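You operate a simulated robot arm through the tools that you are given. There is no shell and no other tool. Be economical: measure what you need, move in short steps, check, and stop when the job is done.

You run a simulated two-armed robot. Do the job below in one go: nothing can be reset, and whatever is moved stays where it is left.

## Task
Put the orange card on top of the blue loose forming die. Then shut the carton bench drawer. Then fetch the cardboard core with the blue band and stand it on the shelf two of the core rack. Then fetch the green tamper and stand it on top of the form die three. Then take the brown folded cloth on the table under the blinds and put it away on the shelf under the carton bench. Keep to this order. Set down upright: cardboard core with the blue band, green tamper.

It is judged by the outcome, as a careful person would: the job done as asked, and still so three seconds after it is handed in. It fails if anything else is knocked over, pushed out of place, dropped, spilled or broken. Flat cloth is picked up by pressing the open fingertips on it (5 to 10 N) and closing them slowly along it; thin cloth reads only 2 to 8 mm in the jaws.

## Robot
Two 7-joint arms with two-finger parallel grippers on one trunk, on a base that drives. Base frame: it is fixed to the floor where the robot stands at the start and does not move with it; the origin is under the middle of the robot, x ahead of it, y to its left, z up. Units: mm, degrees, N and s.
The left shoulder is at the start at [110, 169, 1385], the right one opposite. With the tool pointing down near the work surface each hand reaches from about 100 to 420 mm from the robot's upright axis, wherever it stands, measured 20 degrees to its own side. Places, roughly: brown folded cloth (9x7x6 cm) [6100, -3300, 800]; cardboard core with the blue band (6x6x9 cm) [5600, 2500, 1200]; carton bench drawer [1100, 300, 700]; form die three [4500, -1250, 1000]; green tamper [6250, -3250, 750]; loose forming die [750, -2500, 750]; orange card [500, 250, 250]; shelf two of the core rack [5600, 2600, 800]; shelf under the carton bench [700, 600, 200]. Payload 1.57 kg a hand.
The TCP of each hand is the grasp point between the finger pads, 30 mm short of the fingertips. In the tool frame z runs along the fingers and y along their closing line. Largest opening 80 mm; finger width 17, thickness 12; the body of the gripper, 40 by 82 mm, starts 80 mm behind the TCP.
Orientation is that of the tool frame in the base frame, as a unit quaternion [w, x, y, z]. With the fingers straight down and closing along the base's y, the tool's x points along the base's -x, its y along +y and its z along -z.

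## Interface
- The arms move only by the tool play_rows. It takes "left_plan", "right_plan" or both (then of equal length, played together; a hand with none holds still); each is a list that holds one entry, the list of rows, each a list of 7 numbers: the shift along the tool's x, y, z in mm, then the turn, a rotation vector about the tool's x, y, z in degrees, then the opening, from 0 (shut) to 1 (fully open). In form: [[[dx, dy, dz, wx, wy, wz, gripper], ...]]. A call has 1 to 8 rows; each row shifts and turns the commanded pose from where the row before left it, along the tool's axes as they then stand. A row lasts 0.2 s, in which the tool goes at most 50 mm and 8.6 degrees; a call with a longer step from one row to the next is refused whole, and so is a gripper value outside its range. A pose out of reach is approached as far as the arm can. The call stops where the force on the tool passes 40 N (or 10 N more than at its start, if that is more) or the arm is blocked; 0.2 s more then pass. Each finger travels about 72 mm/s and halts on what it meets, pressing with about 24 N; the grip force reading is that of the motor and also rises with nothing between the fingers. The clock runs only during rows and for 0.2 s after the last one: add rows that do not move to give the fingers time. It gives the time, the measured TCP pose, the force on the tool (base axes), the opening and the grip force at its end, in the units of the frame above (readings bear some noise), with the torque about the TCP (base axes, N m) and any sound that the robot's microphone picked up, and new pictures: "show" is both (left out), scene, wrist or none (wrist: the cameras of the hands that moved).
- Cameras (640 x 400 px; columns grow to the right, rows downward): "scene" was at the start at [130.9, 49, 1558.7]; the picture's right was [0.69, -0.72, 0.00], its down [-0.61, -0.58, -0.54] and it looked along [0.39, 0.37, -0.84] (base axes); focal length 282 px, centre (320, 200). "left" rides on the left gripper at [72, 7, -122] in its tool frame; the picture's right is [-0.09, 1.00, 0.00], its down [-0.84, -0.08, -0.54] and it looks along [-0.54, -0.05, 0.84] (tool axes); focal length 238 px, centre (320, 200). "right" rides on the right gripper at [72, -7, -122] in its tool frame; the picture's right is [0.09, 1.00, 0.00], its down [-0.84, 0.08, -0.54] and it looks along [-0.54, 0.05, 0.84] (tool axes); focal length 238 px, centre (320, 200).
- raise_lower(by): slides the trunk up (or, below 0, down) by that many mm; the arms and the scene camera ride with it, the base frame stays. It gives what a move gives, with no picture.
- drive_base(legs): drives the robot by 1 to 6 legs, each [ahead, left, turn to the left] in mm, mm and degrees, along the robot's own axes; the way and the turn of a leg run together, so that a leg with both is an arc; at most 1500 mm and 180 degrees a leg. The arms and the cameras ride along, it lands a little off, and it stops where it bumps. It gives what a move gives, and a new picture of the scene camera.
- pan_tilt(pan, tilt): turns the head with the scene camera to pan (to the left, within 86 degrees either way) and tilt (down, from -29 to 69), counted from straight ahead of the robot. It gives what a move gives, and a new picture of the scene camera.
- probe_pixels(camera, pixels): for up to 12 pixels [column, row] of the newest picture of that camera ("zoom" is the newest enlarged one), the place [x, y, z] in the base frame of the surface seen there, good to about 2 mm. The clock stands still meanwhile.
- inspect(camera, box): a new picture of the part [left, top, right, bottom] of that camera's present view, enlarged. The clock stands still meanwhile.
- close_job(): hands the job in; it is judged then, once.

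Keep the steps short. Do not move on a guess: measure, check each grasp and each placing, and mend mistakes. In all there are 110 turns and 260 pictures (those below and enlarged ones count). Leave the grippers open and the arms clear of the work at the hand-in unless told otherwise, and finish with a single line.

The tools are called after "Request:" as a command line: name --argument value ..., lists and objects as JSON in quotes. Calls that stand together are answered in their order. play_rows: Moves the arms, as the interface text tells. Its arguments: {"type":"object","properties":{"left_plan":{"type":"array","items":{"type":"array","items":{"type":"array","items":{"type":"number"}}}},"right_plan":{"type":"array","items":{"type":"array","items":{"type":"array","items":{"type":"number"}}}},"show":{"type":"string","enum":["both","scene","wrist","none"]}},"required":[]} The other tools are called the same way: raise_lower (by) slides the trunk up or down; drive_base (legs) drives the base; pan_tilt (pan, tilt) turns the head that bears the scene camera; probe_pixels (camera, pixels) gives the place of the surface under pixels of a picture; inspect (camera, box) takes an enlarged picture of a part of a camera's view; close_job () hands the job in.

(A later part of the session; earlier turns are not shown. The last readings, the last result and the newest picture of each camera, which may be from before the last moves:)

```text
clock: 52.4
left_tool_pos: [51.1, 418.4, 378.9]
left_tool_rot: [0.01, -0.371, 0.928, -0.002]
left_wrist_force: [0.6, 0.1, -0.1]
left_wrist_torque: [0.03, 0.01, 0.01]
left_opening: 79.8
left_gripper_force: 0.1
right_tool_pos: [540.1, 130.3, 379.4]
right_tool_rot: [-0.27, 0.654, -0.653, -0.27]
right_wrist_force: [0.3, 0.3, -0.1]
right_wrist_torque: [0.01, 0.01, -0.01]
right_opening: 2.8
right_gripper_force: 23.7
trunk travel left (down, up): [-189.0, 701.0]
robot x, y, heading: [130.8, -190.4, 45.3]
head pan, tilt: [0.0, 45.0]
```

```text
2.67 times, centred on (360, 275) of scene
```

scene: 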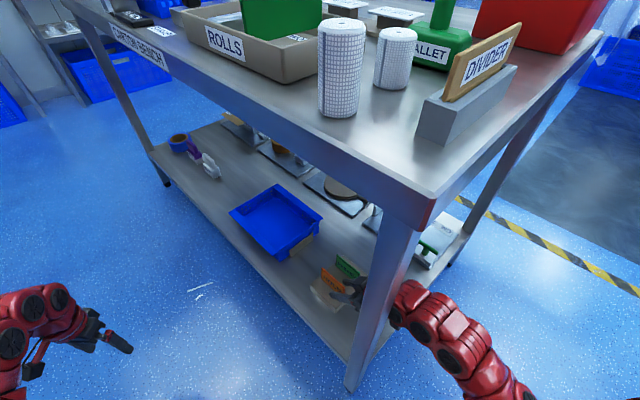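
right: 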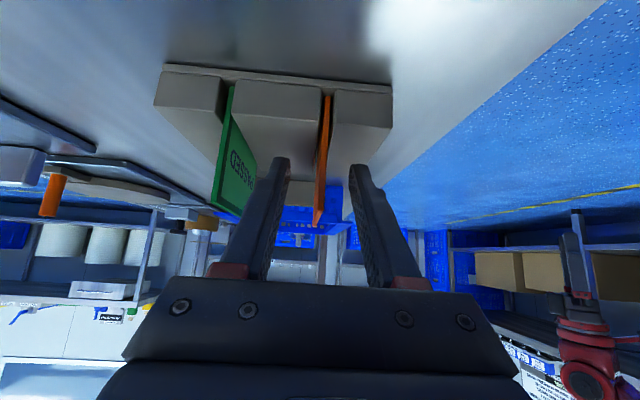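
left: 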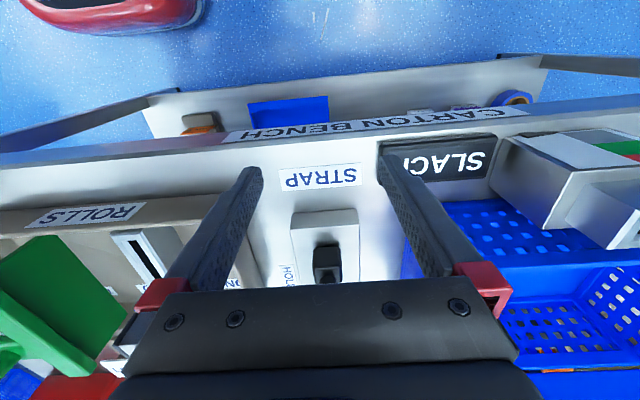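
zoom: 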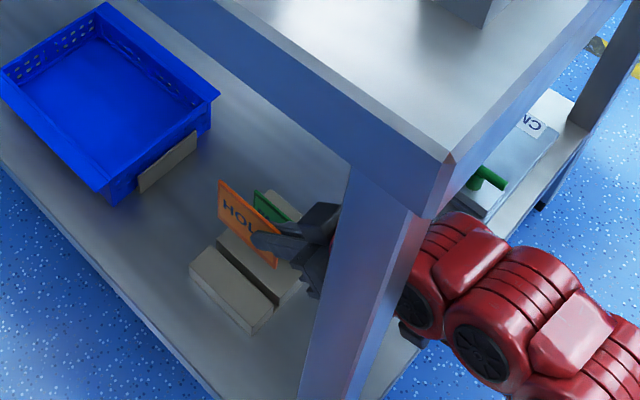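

The card is held (2.9 mm, 24 N) and out of the stand. I'll back out along −y, raise the trunk and go look at the fitting bench.

Request:
drive_base --legs '[[-255, -255, 0], [0, 0, -45]]'

Request:
raise_lower --by 400

Request:
pan_tilt --pan -60 --tilt 20

```text
clock: 56.2
left_tool_pos: [388.2, 9.9, 377.4]
left_tool_rot: [0.0, -0.108, 0.994, -0.005]
left_wrist_force: [-0.2, -0.3, 0.4]
left_wrist_torque: [-0.01, 0.03, -0.01]
left_opening: 80.1
left_gripper_force: 0.1
right_tool_pos: [653.5, -508.2, 378.9]
right_tool_rot: [0.335, -0.439, 0.814, 0.18]
right_wrist_force: [0.1, 0.6, 0.4]
right_wrist_torque: [-0.02, 0.01, 0.01]
right_opening: 3.0
right_gripper_force: 24.2
trunk travel left (down, up): [-189.0, 701.0]
robot x, y, heading: [135.8, -552.3, 12.0]
head pan, tilt: [0.0, 45.0]
stopped in leg 2: the robot was blocked; the commanded pose is now the measured one
```

scene: 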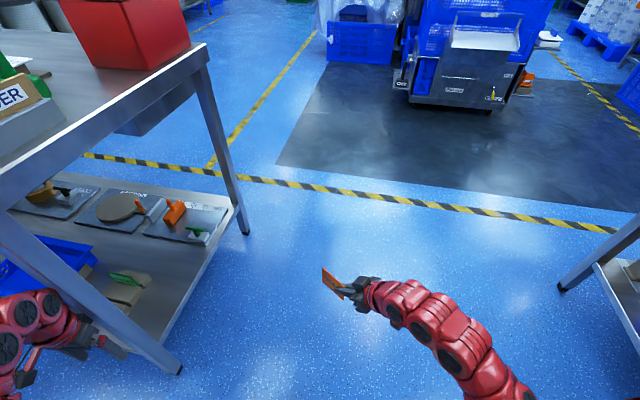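

```text
clock: 58.9
left_tool_pos: [327.4, -42.9, 622.7]
left_tool_rot: [-0.071, -0.114, 0.989, -0.056]
left_wrist_force: [-0.1, -1.9, 1.1]
left_wrist_torque: [0.21, -0.05, -0.01]
left_opening: 80.1
left_gripper_force: 0.1
right_tool_pos: [649.7, -513.3, 683.4]
right_tool_rot: [0.341, -0.436, 0.812, 0.184]
right_wrist_force: [-1.1, -1.9, -0.3]
right_wrist_torque: [0.1, -0.06, 0.01]
right_opening: 3.1
right_gripper_force: 24.4
trunk travel left (down, up): [-485.0, 405.0]
robot x, y, heading: [134.4, -546.2, 11.7]
head pan, tilt: [0.0, 45.0]
stopped: the force on the tool passed its limit at 108 N (the readings are from after the stop); the commanded pose is now the measured one
```

```text
clock: 60.2
left_tool_pos: [333.7, -30.4, 608.6]
left_tool_rot: [-0.074, -0.114, 0.989, -0.062]
left_wrist_force: [-0.2, -0.7, -0.1]
left_wrist_torque: [0.03, -0.01, -0.03]
left_opening: 79.9
left_gripper_force: 0.0
right_tool_pos: [656.9, -501.2, 674.4]
right_tool_rot: [0.335, -0.438, 0.814, 0.179]
right_wrist_force: [0.4, -0.5, -0.3]
right_wrist_torque: [0.04, -0.01, 0.02]
right_opening: 3.0
right_gripper_force: 23.8
trunk travel left (down, up): [-485.0, 405.0]
robot x, y, heading: [138.3, -540.9, 11.7]
head pan, tilt: [-60.0, 20.0]
```

scene: 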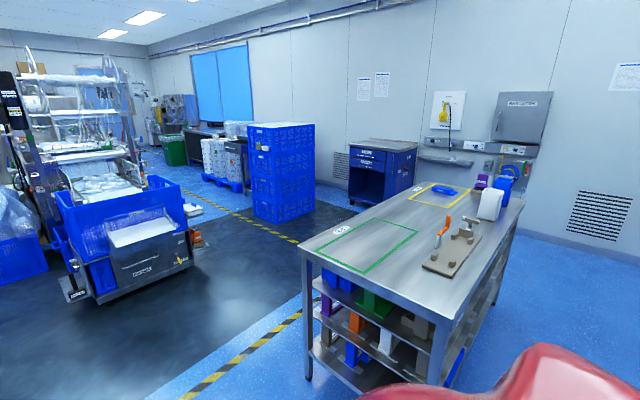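

My mistake: the left hand swung against the bench leg while turning, then its arm met the bench underside. I'll back away carefully and check the bench.

Request:
pan_tilt --pan 25 --tilt 45

```text
clock: 61.8
left_tool_pos: [334.7, -30.7, 608.6]
left_tool_rot: [-0.074, -0.115, 0.989, -0.062]
left_wrist_force: [0.9, 0.8, -0.4]
left_wrist_torque: [-0.01, -0.02, -0.01]
left_opening: 80.1
left_gripper_force: 0.1
right_tool_pos: [655.9, -500.0, 674.7]
right_tool_rot: [0.336, -0.438, 0.814, 0.18]
right_wrist_force: [-0.3, 1.0, -1.1]
right_wrist_torque: [-0.04, 0.02, -0.01]
right_opening: 2.9
right_gripper_force: 24.3
trunk travel left (down, up): [-485.0, 405.0]
robot x, y, heading: [140.3, -544.8, 12.1]
head pan, tilt: [25.0, 45.0]
```

scene: 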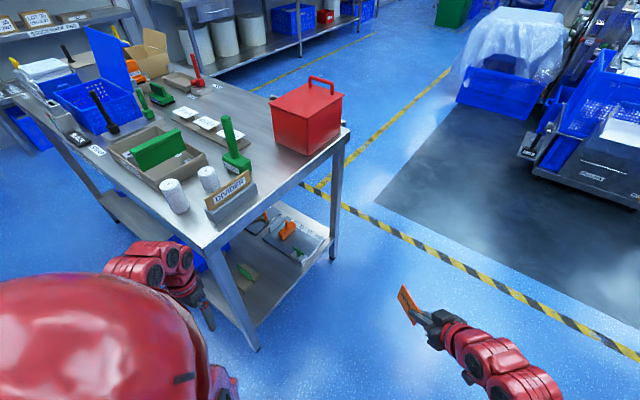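

The bench items are all standing. I'll drive straight back 350 mm to free the left arm.

Request:
drive_base --legs '[[-350, 0, 0]]'

```text
clock: 64.0
left_tool_pos: [-7.0, -102.4, 609.9]
left_tool_rot: [-0.074, -0.115, 0.989, -0.062]
left_wrist_force: [-0.1, 0.1, 0.5]
left_wrist_torque: [0.01, 0.0, -0.01]
left_opening: 80.2
left_gripper_force: 0.1
right_tool_pos: [315.8, -571.6, 675.9]
right_tool_rot: [0.335, -0.438, 0.814, 0.18]
right_wrist_force: [1.3, -0.7, 0.2]
right_wrist_torque: [-0.03, 0.0, -0.03]
right_opening: 3.0
right_gripper_force: 24.1
trunk travel left (down, up): [-485.0, 405.0]
robot x, y, heading: [-205.6, -615.0, 11.9]
head pan, tilt: [25.0, 45.0]
```

scene: 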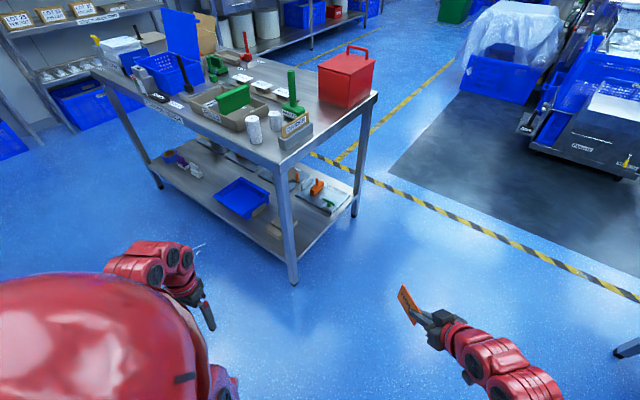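

Free. I'll tuck the left hand inward so that it stays within the robot's footprint.

Request:
play_rows --left_plan '[[[0, -40, 0, 0, 0, 0, 1], [0, -40, 0, 0, 0, 0, 1], [0, -40, 0, 0, 0, 0, 1], [0, -40, 0, 0, 0, 0, 1], [0, -40, 0, 0, 0, 0, 1], [0, 0, 0, 0, 0, 0, 1]]]' --show "none"

```text
clock: 65.4
left_tool_pos: [47.9, -283.4, 621.9]
left_tool_rot: [-0.075, -0.114, 0.989, -0.062]
left_wrist_force: [-0.4, -0.5, 0.2]
left_wrist_torque: [0.01, 0.02, 0.02]
left_opening: 80.2
left_gripper_force: 0.0
left hand out of reach, approached as far as the arm can: row 1
right_tool_pos: [315.1, -572.3, 674.3]
right_tool_rot: [0.336, -0.437, 0.815, 0.179]
right_wrist_force: [0.1, 0.0, -0.2]
right_wrist_torque: [0.0, -0.01, -0.05]
right_opening: 3.3
right_gripper_force: 23.8
trunk travel left (down, up): [-485.0, 405.0]
robot x, y, heading: [-204.7, -618.9, 12.0]
head pan, tilt: [25.0, 45.0]
```

Now I'll look toward the fitting bench's far side and measure obstacles on the way.

Request:
pan_tilt --pan -40 --tilt 20

Request:
probe_pixels --camera "scene" --pixels '[[180, 290], [220, 250], [290, 210], [320, 180], [370, 200], [420, 210], [450, 190], [330, 240], [410, 300], [520, 200], [120, 220]]'

```text
clock: 66.8
left_tool_pos: [47.3, -283.3, 621.5]
left_tool_rot: [-0.074, -0.114, 0.989, -0.062]
left_wrist_force: [-0.5, -0.7, -0.2]
left_wrist_torque: [-0.02, -0.01, 0.0]
left_opening: 80.1
left_gripper_force: 0.2
right_tool_pos: [315.7, -573.2, 674.4]
right_tool_rot: [0.336, -0.438, 0.814, 0.18]
right_wrist_force: [-0.1, 0.1, -0.1]
right_wrist_torque: [0.0, 0.02, 0.01]
right_opening: 3.1
right_gripper_force: 23.7
trunk travel left (down, up): [-485.0, 405.0]
robot x, y, heading: [-204.4, -612.1, 11.9]
head pan, tilt: [-40.0, 20.0]
```

scene: 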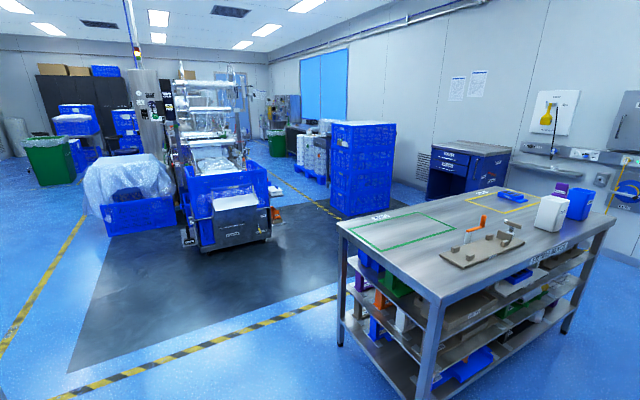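

```text
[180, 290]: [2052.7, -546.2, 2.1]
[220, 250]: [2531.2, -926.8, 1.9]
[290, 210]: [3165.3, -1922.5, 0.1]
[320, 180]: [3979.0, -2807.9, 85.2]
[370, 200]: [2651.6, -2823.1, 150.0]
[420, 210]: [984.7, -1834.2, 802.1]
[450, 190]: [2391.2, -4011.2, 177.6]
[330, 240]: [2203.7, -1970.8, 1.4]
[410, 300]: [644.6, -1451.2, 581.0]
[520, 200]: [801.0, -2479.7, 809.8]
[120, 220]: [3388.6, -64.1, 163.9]
```

The east side of the fitting bench is open (x 1020 to 2650). I'll drive there: along y≈−620 to x≈1700, turn to face −x, then strafe to y≈−2450.

Request:
drive_base --legs '[[0, 0, -12], [1450, 0, 0], [450, 0, 0], [0, 0, 180], [0, 1000, 0], [0, 800, 0]]'

Request:
pan_tilt --pan 0 --tilt 40

```text
clock: 93.1
left_tool_pos: [1328.9, -2705.3, 622.6]
left_tool_rot: [-0.053, 0.995, -0.001, 0.081]
left_wrist_force: [0.5, -0.1, 0.2]
left_wrist_torque: [-0.03, 0.02, -0.01]
left_opening: 79.7
left_gripper_force: 0.1
right_tool_pos: [1132.4, -2362.2, 674.8]
right_tool_rot: [0.141, 0.859, 0.342, -0.355]
right_wrist_force: [0.9, -0.6, 0.2]
right_wrist_torque: [0.02, -0.03, 0.02]
right_opening: 3.0
right_gripper_force: 24.1
trunk travel left (down, up): [-485.0, 405.0]
robot x, y, heading: [1649.4, -2439.6, 178.5]
head pan, tilt: [-40.0, 20.0]
```

scene: 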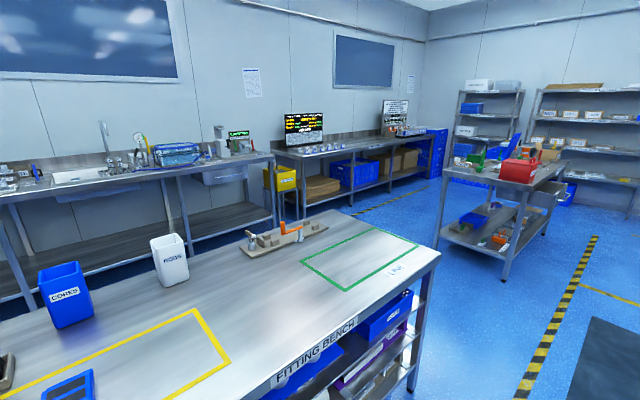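

```text
clock: 94.1
left_tool_pos: [1328.2, -2704.9, 622.3]
left_tool_rot: [-0.053, 0.995, 0.0, 0.081]
left_wrist_force: [-0.3, -0.1, 0.0]
left_wrist_torque: [0.0, -0.01, -0.01]
left_opening: 79.9
left_gripper_force: 0.1
right_tool_pos: [1131.9, -2363.0, 674.1]
right_tool_rot: [0.14, 0.859, 0.341, -0.354]
right_wrist_force: [0.8, 0.8, -0.8]
right_wrist_torque: [0.01, 0.01, 0.01]
right_opening: 2.9
right_gripper_force: 24.0
trunk travel left (down, up): [-485.0, 405.0]
robot x, y, heading: [1647.6, -2437.6, 178.8]
head pan, tilt: [0.0, 40.0]
```

scene: 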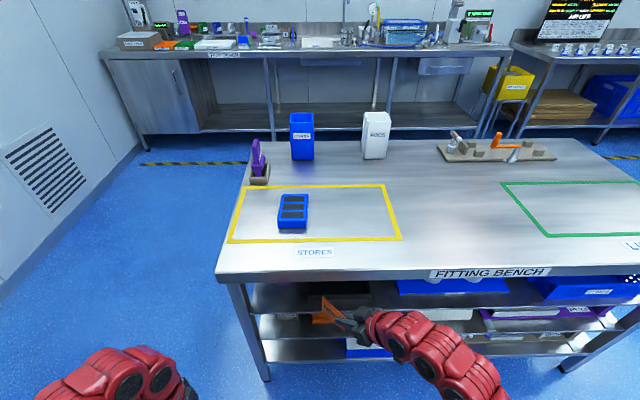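

The die is clear at (293,210). I'll enlarge and measure it.

Request:
inspect --camera "scene" --box '[253, 180, 333, 240]'

Request:
probe_pixels --camera "scene" --pixels '[[293, 209], [281, 204], [305, 205], [279, 221], [306, 221], [293, 197], [292, 226], [292, 232], [220, 272], [236, 160], [300, 275]]'

```text
6.67 times, centred on (293, 210) of scene
```

zoom: 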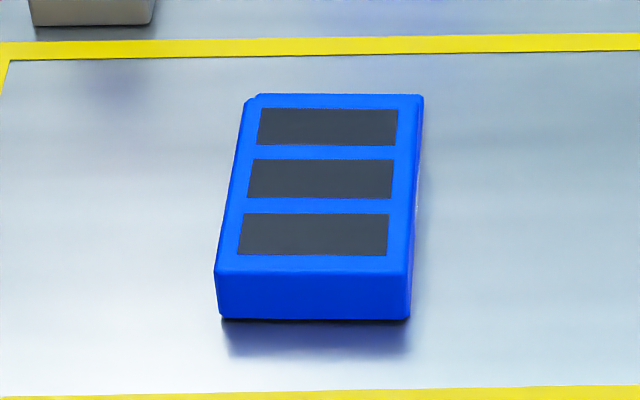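

```text
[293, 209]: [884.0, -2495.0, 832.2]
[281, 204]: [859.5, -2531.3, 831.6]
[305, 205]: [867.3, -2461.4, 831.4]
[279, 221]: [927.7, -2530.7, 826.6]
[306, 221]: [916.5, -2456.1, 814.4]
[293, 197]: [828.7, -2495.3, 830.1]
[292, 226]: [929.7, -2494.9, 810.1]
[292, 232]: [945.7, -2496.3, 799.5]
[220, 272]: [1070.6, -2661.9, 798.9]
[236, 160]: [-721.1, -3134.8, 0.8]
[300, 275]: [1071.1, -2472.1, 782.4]
```

Die top: x 820–930, y −2533…−2457, z 832; table at 800, its edge at x 1071. I'll back off, raise, and turn the right hand so the card lies nearly flat (fingers pointing −y, 20° down).

Request:
drive_base --legs '[[-120, 0, 1.2]]'

Request:
raise_lower --by 250

Request:
play_rows --right_plan '[[[0, 0, 0, -5.18, 1.3, 6.63, 0], [0, 0, 0, -5.18, 1.3, 6.63, 0], [0, 0, 0, -5.18, 1.3, 6.63, 0], [0, 0, 0, -5.18, 1.3, 6.63, 0], [0, 0, 0, -5.18, 1.3, 6.63, 0], [0, 0, 0, -5.18, 1.3, 6.63, 0], [0, 0, 0, -5.18, 1.3, 6.63, 0], [0, 0, 0, -5.18, 1.3, 6.63, 0]]]' --show "scene"

```text
clock: 95.4
left_tool_pos: [1452.9, -2714.0, 623.0]
left_tool_rot: [-0.053, 0.995, 0.01, 0.08]
left_wrist_force: [0.6, -0.5, -0.2]
left_wrist_torque: [0.01, 0.04, -0.02]
left_opening: 79.9
left_gripper_force: 0.0
right_tool_pos: [1251.9, -2374.8, 675.0]
right_tool_rot: [0.144, 0.856, 0.35, -0.353]
right_wrist_force: [0.2, 0.1, -0.9]
right_wrist_torque: [0.0, -0.01, 0.0]
right_opening: 3.1
right_gripper_force: 23.6
trunk travel left (down, up): [-485.0, 405.0]
robot x, y, heading: [1767.9, -2439.3, 179.8]
head pan, tilt: [0.0, 40.0]
```

scene: 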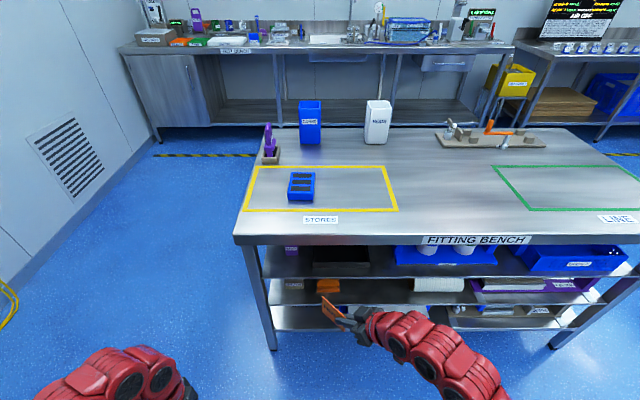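

```text
clock: 98.0
left_tool_pos: [1453.4, -2714.6, 872.4]
left_tool_rot: [-0.054, 0.995, 0.011, 0.081]
left_wrist_force: [-0.1, 0.5, 0.3]
left_wrist_torque: [-0.01, 0.01, -0.02]
left_opening: 79.9
left_gripper_force: 0.1
right_tool_pos: [1249.3, -2374.5, 924.4]
right_tool_rot: [0.143, 0.856, 0.349, -0.353]
right_wrist_force: [0.2, 0.4, -0.7]
right_wrist_torque: [0.03, 0.0, 0.04]
right_opening: 2.8
right_gripper_force: 23.9
trunk travel left (down, up): [-735.0, 155.0]
robot x, y, heading: [1765.6, -2439.6, 179.8]
head pan, tilt: [0.0, 40.0]
```

```text
clock: 99.8
left_tool_pos: [1453.1, -2713.1, 872.0]
left_tool_rot: [-0.054, 0.995, 0.011, 0.081]
left_wrist_force: [-0.1, 0.1, 0.3]
left_wrist_torque: [0.0, 0.0, -0.03]
left_opening: 79.8
left_gripper_force: 0.2
right_tool_pos: [1250.1, -2375.2, 924.1]
right_tool_rot: [0.535, 0.842, 0.049, -0.037]
right_wrist_force: [0.1, 1.0, -1.1]
right_wrist_torque: [0.03, -0.03, -0.03]
right_opening: 3.2
right_gripper_force: 23.9
trunk travel left (down, up): [-735.0, 155.0]
robot x, y, heading: [1766.6, -2438.7, 179.6]
head pan, tilt: [0.0, 40.0]
```

scene: 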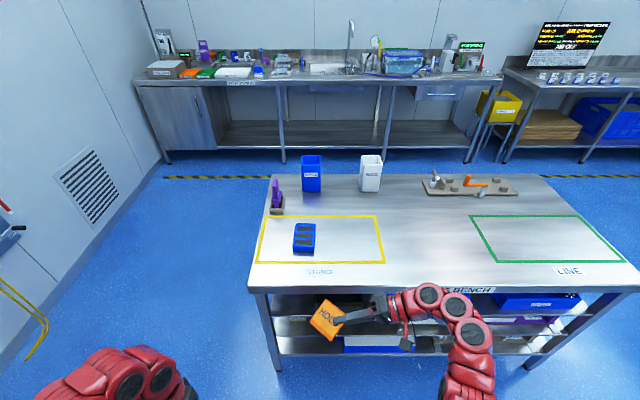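

Excellent; one more step, then I'll measure where the card is.

Request:
play_rows --right_plan '[[[0, 0, 0, -5.18, 1.3, 6.63, 0], [0, 0, 0, 0, 0, 0, 0]]]' --show "both"

Request:
inspect --camera "scene" --box '[290, 270, 410, 360]'

```text
clock: 100.3
left_tool_pos: [1452.9, -2712.7, 872.2]
left_tool_rot: [-0.054, 0.995, 0.01, 0.08]
left_wrist_force: [1.3, 0.1, 0.7]
left_wrist_torque: [0.04, -0.01, 0.0]
left_opening: 80.0
left_gripper_force: 0.0
right_tool_pos: [1249.9, -2374.9, 925.9]
right_tool_rot: [0.573, 0.82, 0.008, 0.005]
right_wrist_force: [0.3, -0.2, 0.1]
right_wrist_torque: [0.02, -0.02, 0.01]
right_opening: 2.9
right_gripper_force: 24.0
trunk travel left (down, up): [-735.0, 155.0]
robot x, y, heading: [1766.2, -2439.6, 179.8]
head pan, tilt: [0.0, 40.0]
```

scene: 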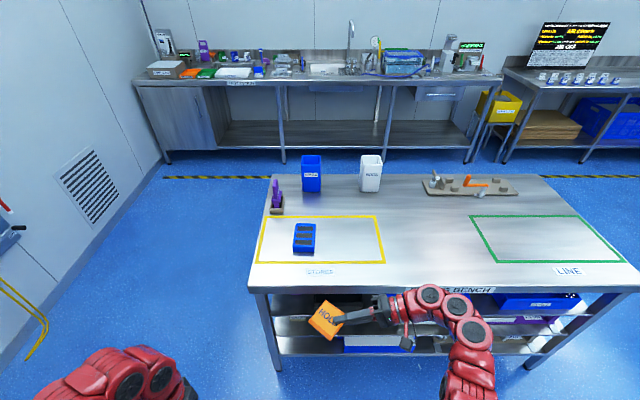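
right: 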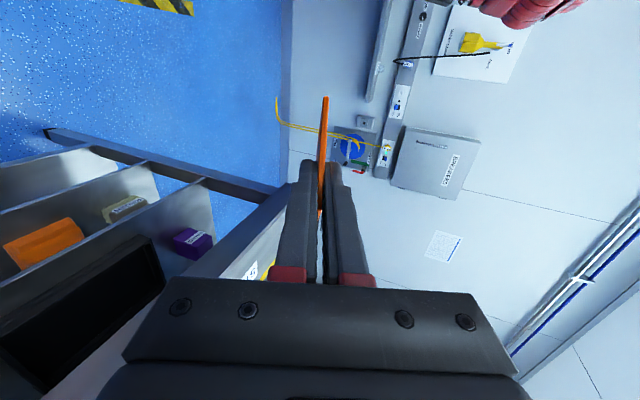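

```text
4.44 times, centred on (350, 315) of scene
```

zoom: 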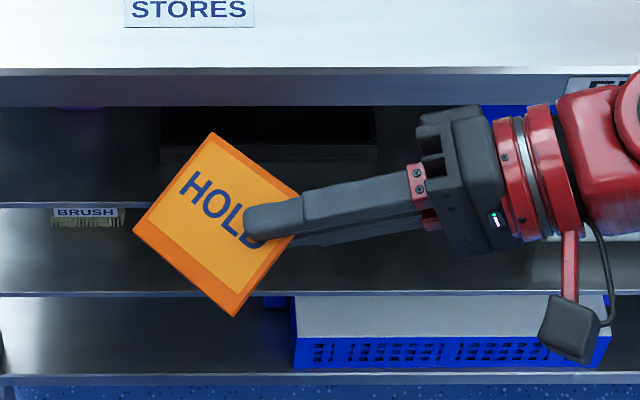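

I'll measure the card corners and the arm's lowest links, to be sure they clear the table.

Request:
probe_pixels --camera "scene" --pixels '[[470, 340], [460, 305], [430, 293], [404, 341], [465, 380], [410, 305], [480, 330], [450, 390]]'

Request:
probe_pixels --camera "zoom" --pixels '[[212, 138], [140, 230], [235, 310], [215, 230], [292, 195], [255, 225], [570, 330]]'

```text
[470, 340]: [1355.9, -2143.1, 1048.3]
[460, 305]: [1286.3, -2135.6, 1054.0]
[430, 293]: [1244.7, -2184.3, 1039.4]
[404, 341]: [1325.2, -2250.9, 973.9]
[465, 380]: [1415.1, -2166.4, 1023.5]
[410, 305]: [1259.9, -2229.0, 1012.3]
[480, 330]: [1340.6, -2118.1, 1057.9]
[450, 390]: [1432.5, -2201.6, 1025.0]
```

```text
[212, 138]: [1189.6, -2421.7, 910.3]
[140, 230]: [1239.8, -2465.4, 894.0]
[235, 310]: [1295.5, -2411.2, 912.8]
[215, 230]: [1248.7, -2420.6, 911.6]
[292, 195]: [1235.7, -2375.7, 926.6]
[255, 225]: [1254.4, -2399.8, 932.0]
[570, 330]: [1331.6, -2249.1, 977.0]
```

All arm links are above the tool. Card centre is at TCP + (−7,−41,−14). Target TCP ≈ (882,−2451,867). I'll drive ahead 320 and left 76, staying high.

Request:
drive_base --legs '[[320, 76, 0]]'

```text
clock: 102.5
left_tool_pos: [1132.4, -2786.8, 873.3]
left_tool_rot: [-0.054, 0.995, 0.01, 0.08]
left_wrist_force: [-0.3, -0.1, -0.1]
left_wrist_torque: [-0.01, -0.04, 0.02]
left_opening: 80.1
left_gripper_force: 0.1
right_tool_pos: [930.1, -2449.0, 924.8]
right_tool_rot: [0.573, 0.82, 0.008, 0.006]
right_wrist_force: [0.0, 0.6, 0.0]
right_wrist_torque: [0.02, 0.01, 0.01]
right_opening: 2.9
right_gripper_force: 23.5
trunk travel left (down, up): [-735.0, 155.0]
robot x, y, heading: [1444.9, -2516.9, 179.8]
head pan, tilt: [0.0, 40.0]
```

scene: 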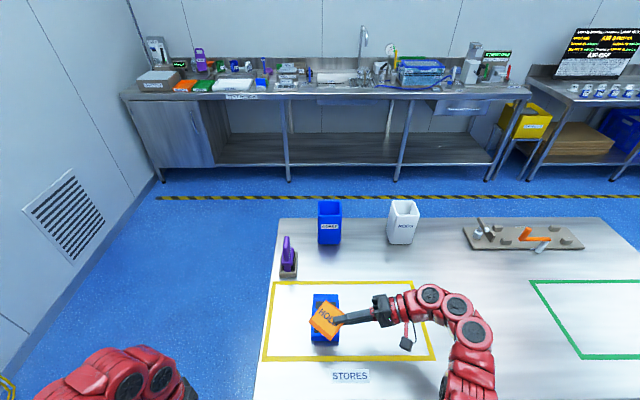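

Now shift the arm −48 in x over the die, then lower with the trunk.

Request:
play_rows --right_plan '[[[-16, 0, 0, 0, 0, 0, 0], [-16, 0, 0, 0, 0, 0, 0], [-16, 0, 0, 0, 0, 0, 0], [0, 0, 0, 0, 0, 0, 0]]]' --show "none"

Request:
raise_lower --by -48

Request:
pan_tilt --pan 0 --tilt 50

Request:
inspect --camera "scene" --box '[270, 220, 430, 320]'

```text
clock: 103.5
left_tool_pos: [1132.9, -2787.7, 873.3]
left_tool_rot: [-0.054, 0.995, 0.011, 0.08]
left_wrist_force: [-0.3, -0.3, -0.8]
left_wrist_torque: [-0.02, 0.0, -0.01]
left_opening: 79.8
left_gripper_force: 0.1
right_tool_pos: [882.0, -2448.6, 923.5]
right_tool_rot: [0.573, 0.819, 0.008, 0.006]
right_wrist_force: [-0.1, 0.1, 0.3]
right_wrist_torque: [0.02, 0.0, -0.02]
right_opening: 2.9
right_gripper_force: 24.0
trunk travel left (down, up): [-735.0, 155.0]
robot x, y, heading: [1446.6, -2515.7, 179.6]
head pan, tilt: [0.0, 40.0]
```

```text
clock: 104.4
left_tool_pos: [1132.4, -2787.9, 823.3]
left_tool_rot: [-0.053, 0.995, 0.01, 0.081]
left_wrist_force: [-0.3, 0.1, 0.1]
left_wrist_torque: [0.0, 0.01, 0.02]
left_opening: 80.0
left_gripper_force: 0.0
right_tool_pos: [881.5, -2449.2, 876.6]
right_tool_rot: [0.573, 0.82, 0.008, 0.006]
right_wrist_force: [-0.4, -0.8, -0.3]
right_wrist_torque: [-0.01, 0.03, 0.06]
right_opening: 3.0
right_gripper_force: 24.3
trunk travel left (down, up): [-687.0, 203.0]
robot x, y, heading: [1445.6, -2517.8, 179.6]
head pan, tilt: [0.0, 40.0]
```

```text
clock: 105.2
left_tool_pos: [1132.5, -2786.9, 823.5]
left_tool_rot: [-0.053, 0.995, 0.01, 0.08]
left_wrist_force: [-0.2, 0.7, 0.4]
left_wrist_torque: [0.01, 0.01, -0.02]
left_opening: 80.0
left_gripper_force: 0.0
right_tool_pos: [882.7, -2448.8, 876.1]
right_tool_rot: [0.573, 0.82, 0.008, 0.006]
right_wrist_force: [-0.6, -0.4, -0.4]
right_wrist_torque: [-0.01, -0.03, 0.02]
right_opening: 2.7
right_gripper_force: 24.4
trunk travel left (down, up): [-687.0, 203.0]
robot x, y, heading: [1446.0, -2517.6, 179.6]
head pan, tilt: [0.0, 50.0]
```

scene: 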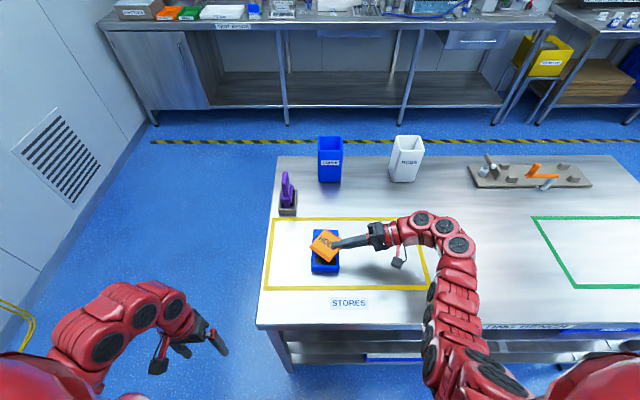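

```text
4.00 times, centred on (350, 270) of scene
```

zoom: 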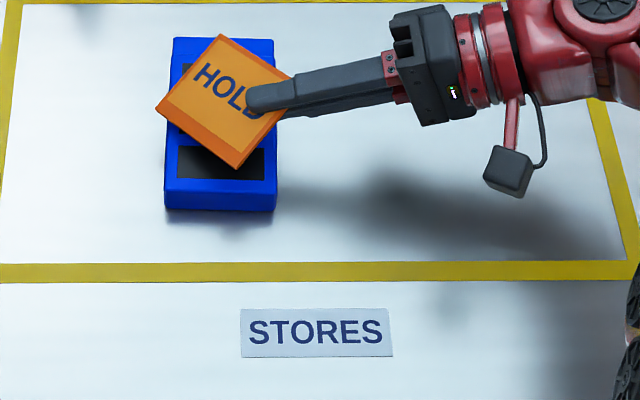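

Request:
probe_pixels --camera "zoom" --pixels '[[222, 42], [162, 108], [235, 160], [205, 95], [270, 130], [220, 200], [180, 60]]'

```text
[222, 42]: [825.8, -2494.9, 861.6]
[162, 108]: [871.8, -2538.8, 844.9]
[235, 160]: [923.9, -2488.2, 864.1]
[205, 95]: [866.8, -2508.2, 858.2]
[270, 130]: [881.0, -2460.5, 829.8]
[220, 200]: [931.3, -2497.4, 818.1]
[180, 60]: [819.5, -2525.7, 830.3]
```

Card centre (875,−2491) is over the die centre, far corner at z 845. I'll lower 10 mm, then open gently to ~14 mm.

Request:
raise_lower --by -10

Request:
play_rows --right_plan '[[[0, 0, 0, 0, 0, 0, 0.1], [0, 0, 0, 0, 0, 0, 0.18], [0, 0, 0, 0, 0, 0, 0.18]]]' --show "none"

Request:
inspect --camera "scene" --box '[290, 220, 390, 282]'

```text
clock: 105.7
left_tool_pos: [1131.7, -2788.0, 814.1]
left_tool_rot: [-0.053, 0.995, 0.01, 0.08]
left_wrist_force: [-0.2, -0.1, -0.2]
left_wrist_torque: [0.01, -0.01, 0.03]
left_opening: 80.0
left_gripper_force: 0.2
right_tool_pos: [882.6, -2449.2, 866.4]
right_tool_rot: [0.573, 0.82, 0.008, 0.006]
right_wrist_force: [0.9, 0.7, 0.2]
right_wrist_torque: [0.0, 0.0, 0.02]
right_opening: 3.2
right_gripper_force: 24.2
trunk travel left (down, up): [-677.0, 213.0]
robot x, y, heading: [1446.9, -2515.7, 179.8]
head pan, tilt: [0.0, 50.0]
```

```text
clock: 106.5
left_tool_pos: [1132.2, -2788.5, 814.5]
left_tool_rot: [-0.054, 0.995, 0.01, 0.08]
left_wrist_force: [0.4, -0.5, 0.2]
left_wrist_torque: [0.02, -0.02, -0.02]
left_opening: 80.1
left_gripper_force: 0.0
right_tool_pos: [882.2, -2450.2, 865.9]
right_tool_rot: [0.574, 0.819, 0.008, 0.006]
right_wrist_force: [1.1, -0.4, 0.0]
right_wrist_torque: [0.0, -0.01, -0.01]
right_opening: 14.5
right_gripper_force: 0.4
trunk travel left (down, up): [-677.0, 213.0]
robot x, y, heading: [1448.8, -2515.5, 179.8]
head pan, tilt: [0.0, 50.0]
```

```text
6.40 times, centred on (340, 251) of scene
```

zoom: 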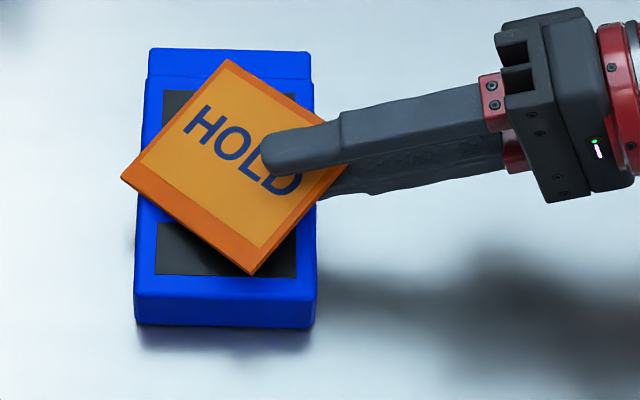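

The card rests on the die and the lower finger. I'll slide the fingers out slowly along their own axis.

Request:
play_rows --right_plan '[[[0, 0, -8, 0, 0, 0, 0.18], [0, 0, -8, 0, 0, 0, 0.18], [0, 0, -8, 0, 0, 0, 0.18], [0, 0, -8, 0, 0, 0, 0.18], [0, 0, -10, 0, 0, 0, 0.18], [0, 0, -15, 0, 0, 0, 0.18], [0, 0, -25, 0, 0, 0, 0.18], [0, 0, -30, 0, 0, 0, 0.18]]]' --show "none"

Request:
inspect --camera "scene" --box '[290, 220, 390, 282]'

```text
clock: 108.3
left_tool_pos: [1131.3, -2788.1, 813.4]
left_tool_rot: [-0.054, 0.995, 0.01, 0.081]
left_wrist_force: [0.3, 0.5, -0.1]
left_wrist_torque: [0.0, 0.02, 0.0]
left_opening: 79.9
left_gripper_force: 0.1
right_tool_pos: [880.9, -2389.0, 889.1]
right_tool_rot: [0.573, 0.819, 0.007, 0.006]
right_wrist_force: [-1.2, -0.6, -0.7]
right_wrist_torque: [0.02, -0.02, -0.02]
right_opening: 14.5
right_gripper_force: 0.1
right hand out of reach, approached as far as the arm can: row 7, 8
trunk travel left (down, up): [-677.0, 213.0]
robot x, y, heading: [1448.7, -2513.5, 179.8]
head pan, tilt: [0.0, 50.0]
```

```text
6.40 times, centred on (340, 251) of scene
```

zoom: 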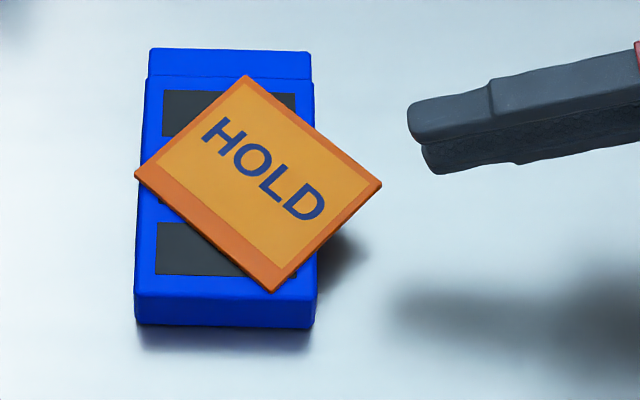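

The card lies flat on the die, well supported. Next the drawer: raise slightly, back off 450, and strafe to y≈+300 on the carton bench's far side.

Request:
raise_lower --by 60

Request:
drive_base --legs '[[-450, 0, 0], [0, -1400, 0], [0, -1350, 0]]'

Request:
pan_tilt --pan -5 --tilt 35

```text
clock: 109.3
left_tool_pos: [1132.2, -2787.4, 874.5]
left_tool_rot: [-0.053, 0.995, 0.011, 0.081]
left_wrist_force: [-0.8, -0.3, 0.2]
left_wrist_torque: [0.0, 0.02, 0.02]
left_opening: 80.2
left_gripper_force: 0.0
right_tool_pos: [879.8, -2388.9, 948.3]
right_tool_rot: [0.573, 0.819, 0.008, 0.005]
right_wrist_force: [-0.5, 0.8, 0.1]
right_wrist_torque: [0.01, 0.0, -0.03]
right_opening: 14.3
right_gripper_force: 0.1
trunk travel left (down, up): [-737.0, 153.0]
robot x, y, heading: [1449.7, -2512.9, 179.7]
head pan, tilt: [0.0, 50.0]
```

```text
clock: 125.0
left_tool_pos: [1589.2, -23.7, 874.4]
left_tool_rot: [-0.054, 0.995, 0.012, 0.081]
left_wrist_force: [-0.8, -0.2, 0.1]
left_wrist_torque: [-0.06, -0.01, 0.02]
left_opening: 79.9
left_gripper_force: 0.1
right_tool_pos: [1337.4, 375.5, 948.6]
right_tool_rot: [0.573, 0.82, 0.009, 0.007]
right_wrist_force: [0.8, -0.2, 0.1]
right_wrist_torque: [0.02, -0.01, 0.01]
right_opening: 14.4
right_gripper_force: 0.0
trunk travel left (down, up): [-737.0, 153.0]
robot x, y, heading: [1904.2, 250.2, 179.9]
head pan, tilt: [0.0, 50.0]
```

scene: 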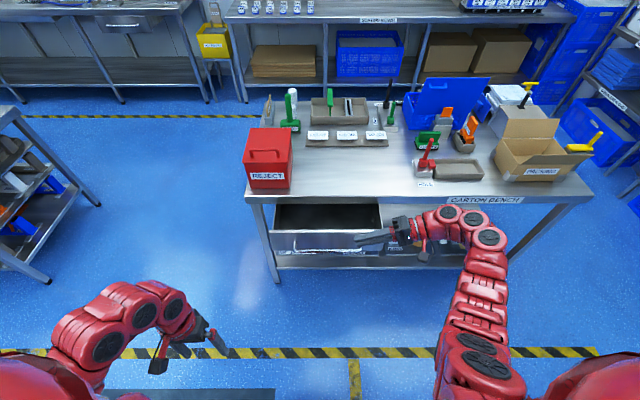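

```text
clock: 125.8
left_tool_pos: [1589.9, -23.8, 874.2]
left_tool_rot: [-0.053, 0.995, 0.011, 0.081]
left_wrist_force: [-0.4, 0.0, 0.4]
left_wrist_torque: [0.01, 0.0, 0.01]
left_opening: 79.9
left_gripper_force: 0.1
right_tool_pos: [1337.0, 374.2, 949.0]
right_tool_rot: [0.573, 0.82, 0.008, 0.006]
right_wrist_force: [-0.5, 0.0, 0.1]
right_wrist_torque: [0.0, 0.03, 0.0]
right_opening: 14.5
right_gripper_force: 0.0
trunk travel left (down, up): [-737.0, 153.0]
robot x, y, heading: [1904.5, 248.7, 179.9]
head pan, tilt: [-5.0, 35.0]
```

scene: 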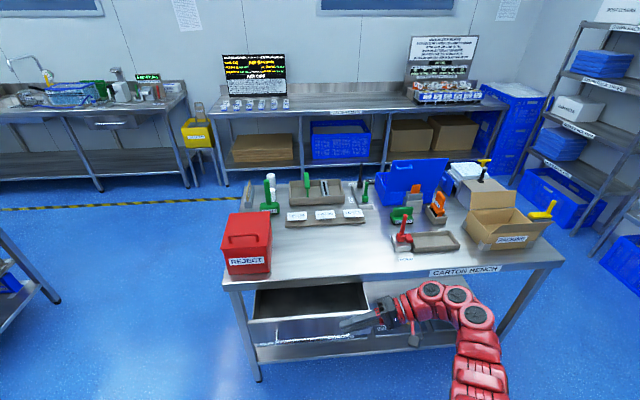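

Drawer visible at about (310,310). I'll enlarge and measure.

Request:
inspect --camera "scene" --box '[220, 260, 420, 385]'

Request:
probe_pixels --camera "scene" --pixels '[[255, 318], [310, 318], [340, 312], [290, 330], [310, 340], [320, 345], [260, 345], [240, 310], [310, 290], [365, 300], [300, 278]]'

```text
3.20 times, centred on (320, 322) of scene
```

zoom: 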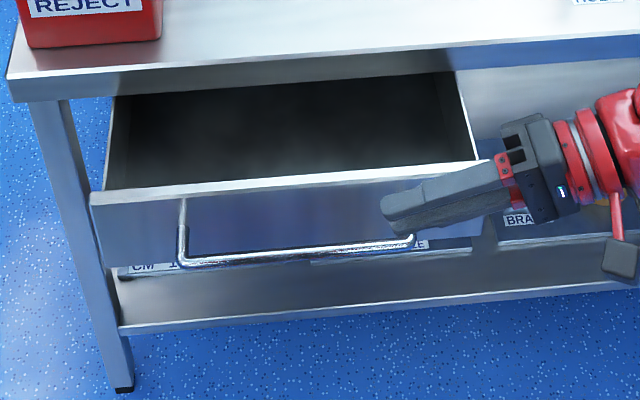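

```text
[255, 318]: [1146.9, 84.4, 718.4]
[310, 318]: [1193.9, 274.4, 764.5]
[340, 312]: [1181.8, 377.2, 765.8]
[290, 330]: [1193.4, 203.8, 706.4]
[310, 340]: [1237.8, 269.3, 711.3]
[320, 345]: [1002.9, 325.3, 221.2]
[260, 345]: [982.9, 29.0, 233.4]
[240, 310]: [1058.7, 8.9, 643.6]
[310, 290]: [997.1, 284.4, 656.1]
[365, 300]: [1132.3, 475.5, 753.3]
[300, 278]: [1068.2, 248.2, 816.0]
```

Drawer panel at x≈1193, handle bar at x≈1238, z≈711, y 180–390. I'll push the handle with the side of the closed fingers. First: close them, draw the hand back 130 mm for stroke, move left 90 and lower.

Request:
play_rows --right_plan '[[[26, 0, 0, 0, 0, 0, 0], [26, 0, 0, 0, 0, 0, 0], [26, 0, 0, 0, 0, 0, 0], [26, 0, 0, 0, 0, 0, 0], [26, 0, 0, 0, 0, 0, 0], [0, 0, 0, 0, 0, 0, 0]]]' --show "none"

Request:
raise_lower --by -231

Request:
drive_base --legs '[[0, 85, 0]]'

```text
clock: 127.2
left_tool_pos: [1590.1, -23.5, 873.0]
left_tool_rot: [-0.053, 0.995, 0.011, 0.08]
left_wrist_force: [-0.3, 0.2, 0.3]
left_wrist_torque: [0.03, 0.0, 0.03]
left_opening: 79.7
left_gripper_force: 0.0
right_tool_pos: [1467.4, 378.4, 948.8]
right_tool_rot: [0.573, 0.82, 0.01, 0.006]
right_wrist_force: [-0.2, -0.9, -0.2]
right_wrist_torque: [-0.04, 0.0, 0.02]
right_opening: 0.1
right_gripper_force: 21.7
trunk travel left (down, up): [-737.0, 153.0]
robot x, y, heading: [1904.0, 248.8, 179.9]
head pan, tilt: [-5.0, 35.0]
```

```text
clock: 129.6
left_tool_pos: [1589.7, -23.6, 642.2]
left_tool_rot: [-0.054, 0.995, 0.012, 0.08]
left_wrist_force: [0.9, -0.4, 0.7]
left_wrist_torque: [-0.04, -0.01, 0.02]
left_opening: 80.3
left_gripper_force: 0.0
right_tool_pos: [1468.0, 378.4, 717.3]
right_tool_rot: [0.573, 0.82, 0.009, 0.006]
right_wrist_force: [0.3, 0.4, 0.8]
right_wrist_torque: [0.05, -0.03, -0.01]
right_opening: 0.2
right_gripper_force: 21.0
trunk travel left (down, up): [-506.0, 384.0]
robot x, y, heading: [1901.7, 249.9, 179.8]
head pan, tilt: [-5.0, 35.0]
```

```text
clock: 130.7
left_tool_pos: [1589.5, -108.9, 642.5]
left_tool_rot: [-0.054, 0.995, 0.012, 0.081]
left_wrist_force: [0.1, -0.1, -0.5]
left_wrist_torque: [0.01, 0.01, -0.01]
left_opening: 80.0
left_gripper_force: 0.1
right_tool_pos: [1466.9, 294.7, 718.1]
right_tool_rot: [0.572, 0.82, 0.009, 0.006]
right_wrist_force: [0.4, -0.2, 0.6]
right_wrist_torque: [-0.01, 0.01, 0.0]
right_opening: 0.0
right_gripper_force: 21.1
trunk travel left (down, up): [-506.0, 384.0]
robot x, y, heading: [1905.9, 169.8, 179.8]
head pan, tilt: [-5.0, 35.0]
```

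scene: 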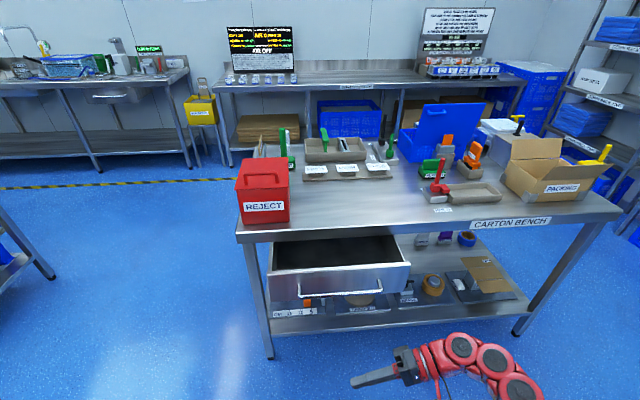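

Now ahead 195 mm to bring the fingers just short of the handle.

Request:
drive_base --legs '[[195, 0, 0]]'

Request:
pan_tilt --pan -10 --tilt 50

```text
clock: 132.3
left_tool_pos: [1393.7, -108.5, 644.2]
left_tool_rot: [-0.054, 0.995, 0.012, 0.081]
left_wrist_force: [0.1, -0.7, -0.1]
left_wrist_torque: [0.0, -0.01, 0.0]
left_opening: 80.0
left_gripper_force: 0.0
right_tool_pos: [1270.5, 292.9, 718.5]
right_tool_rot: [0.573, 0.82, 0.009, 0.008]
right_wrist_force: [-0.3, -0.3, -0.6]
right_wrist_torque: [0.02, -0.02, 0.05]
right_opening: 0.0
right_gripper_force: 21.3
trunk travel left (down, up): [-506.0, 384.0]
robot x, y, heading: [1707.6, 164.9, 179.7]
head pan, tilt: [-5.0, 35.0]
```

scene: 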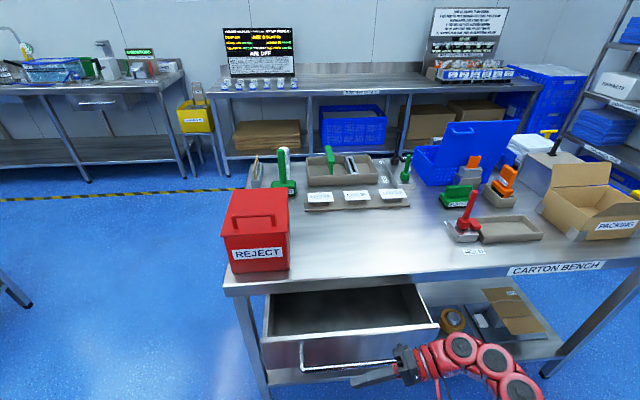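

```text
clock: 133.1
left_tool_pos: [1394.6, -109.2, 642.7]
left_tool_rot: [-0.053, 0.995, 0.012, 0.082]
left_wrist_force: [1.1, 0.1, -0.9]
left_wrist_torque: [0.0, -0.01, 0.0]
left_opening: 80.3
left_gripper_force: 0.1
right_tool_pos: [1271.1, 294.2, 719.4]
right_tool_rot: [0.573, 0.819, 0.009, 0.006]
right_wrist_force: [0.4, 0.0, -0.3]
right_wrist_torque: [0.01, -0.01, -0.01]
right_opening: 0.0
right_gripper_force: 21.6
trunk travel left (down, up): [-506.0, 384.0]
robot x, y, heading: [1706.7, 163.8, 180.0]
head pan, tilt: [-10.0, 50.0]
```

scene: 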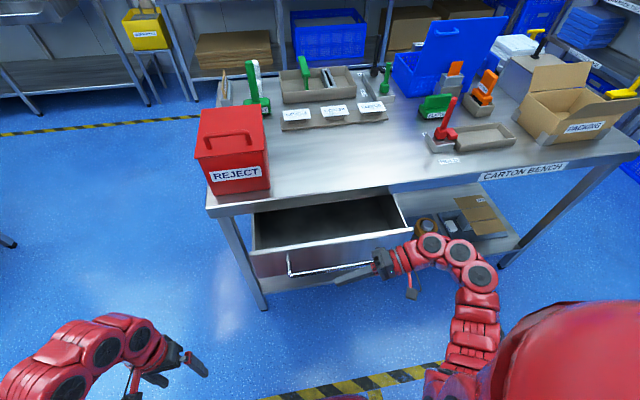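

The gripper body would reach the handle's right end, so I'll shift the hand 80 mm toward −y for a central push, then push in −x.

Request:
play_rows --right_plan '[[[0, 9, 25, 0, 0, 0, 0], [0, 9, 25, 0, 0, 0, 0], [0, 9, 25, 0, 0, 0, 0], [-15, 0, 0, 0, 0, 0, 0], [-15, 0, 0, 0, 0, 0, 0], [-15, 0, 0, 0, 0, 0, 0], [-15, 0, 0, 0, 0, 0, 0]]]' --show "scene"

```text
clock: 134.7
left_tool_pos: [1393.9, -108.0, 643.6]
left_tool_rot: [-0.053, 0.995, 0.012, 0.081]
left_wrist_force: [0.1, 0.3, 1.0]
left_wrist_torque: [-0.01, 0.01, 0.02]
left_opening: 80.0
left_gripper_force: 0.1
right_tool_pos: [1211.7, 212.4, 717.6]
right_tool_rot: [0.574, 0.819, 0.009, 0.007]
right_wrist_force: [-0.1, -0.1, -0.1]
right_wrist_torque: [0.02, -0.03, -0.04]
right_opening: 0.2
right_gripper_force: 21.7
trunk travel left (down, up): [-506.0, 384.0]
robot x, y, heading: [1709.4, 165.2, 179.8]
head pan, tilt: [-10.0, 50.0]
```

scene: 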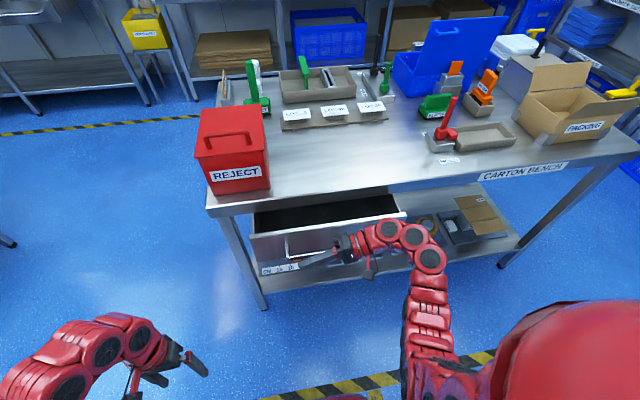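

The drawer is sliding. Continue pushing.

Request:
play_rows --right_plan '[[[-12, 0, 0, 0, 0, 0, 0], [-12, 0, 0, 0, 0, 0, 0], [-12, 0, 0, 0, 0, 0, 0], [-12, 0, 0, 0, 0, 0, 0], [-12, 0, 0, 0, 0, 0, 0]]]' --show "none"

Request:
inspect --camera "scene" --box '[200, 170, 440, 320]'

```text
clock: 135.9
left_tool_pos: [1394.7, -108.5, 643.5]
left_tool_rot: [-0.053, 0.995, 0.013, 0.08]
left_wrist_force: [-0.1, 0.2, 0.2]
left_wrist_torque: [-0.01, 0.01, -0.01]
left_opening: 80.0
left_gripper_force: 0.1
right_tool_pos: [1151.8, 210.2, 718.6]
right_tool_rot: [0.573, 0.819, 0.01, 0.006]
right_wrist_force: [-0.2, 0.2, 0.5]
right_wrist_torque: [0.01, 0.0, 0.0]
right_opening: 0.0
right_gripper_force: 20.5
trunk travel left (down, up): [-506.0, 384.0]
robot x, y, heading: [1707.8, 163.6, 179.8]
head pan, tilt: [-10.0, 50.0]
```

```text
2.67 times, centred on (320, 245) of scene
```

zoom: 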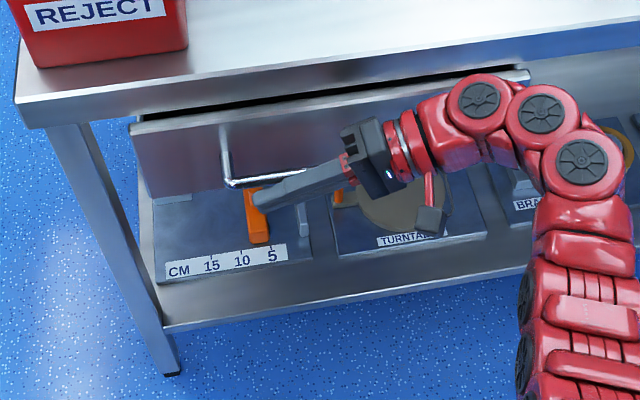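

Nearly shut. The arm is near its reach, so I'll drive ahead 30 mm.

Request:
drive_base --legs '[[30, 0, 0]]'

Request:
inspect --camera "scene" --box '[200, 170, 440, 320]'

Request:
probe_pixels --camera "zoom" --pixels '[[160, 150], [200, 160], [240, 185], [300, 175], [60, 115], [300, 95]]'

```text
clock: 136.8
left_tool_pos: [1370.4, -107.8, 642.7]
left_tool_rot: [-0.054, 0.995, 0.011, 0.081]
left_wrist_force: [0.4, -0.3, 0.3]
left_wrist_torque: [-0.02, -0.01, 0.02]
left_opening: 79.9
left_gripper_force: 0.0
right_tool_pos: [1131.9, 211.8, 722.1]
right_tool_rot: [0.575, 0.818, 0.013, 0.01]
right_wrist_force: [9.7, 2.1, 5.4]
right_wrist_torque: [0.48, 0.01, -0.89]
right_opening: 0.0
right_gripper_force: 21.2
trunk travel left (down, up): [-506.0, 384.0]
robot x, y, heading: [1684.6, 163.1, 180.3]
head pan, tilt: [-10.0, 50.0]
stopped in leg 1: the force on the tool passed its limit at 123 N (the readings are from after the stop); the commanded pose is now the measured one
```

scene: 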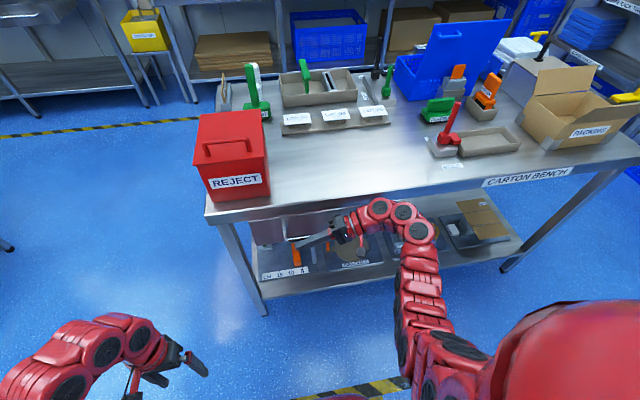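

```text
2.67 times, centred on (320, 245) of scene
```

zoom: 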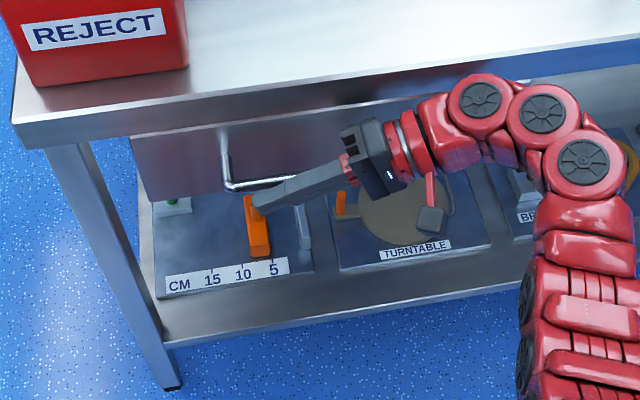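

```text
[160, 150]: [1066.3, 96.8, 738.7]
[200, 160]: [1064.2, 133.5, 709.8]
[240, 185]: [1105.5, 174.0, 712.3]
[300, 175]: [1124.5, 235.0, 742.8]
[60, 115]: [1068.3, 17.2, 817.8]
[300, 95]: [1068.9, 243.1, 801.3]
```

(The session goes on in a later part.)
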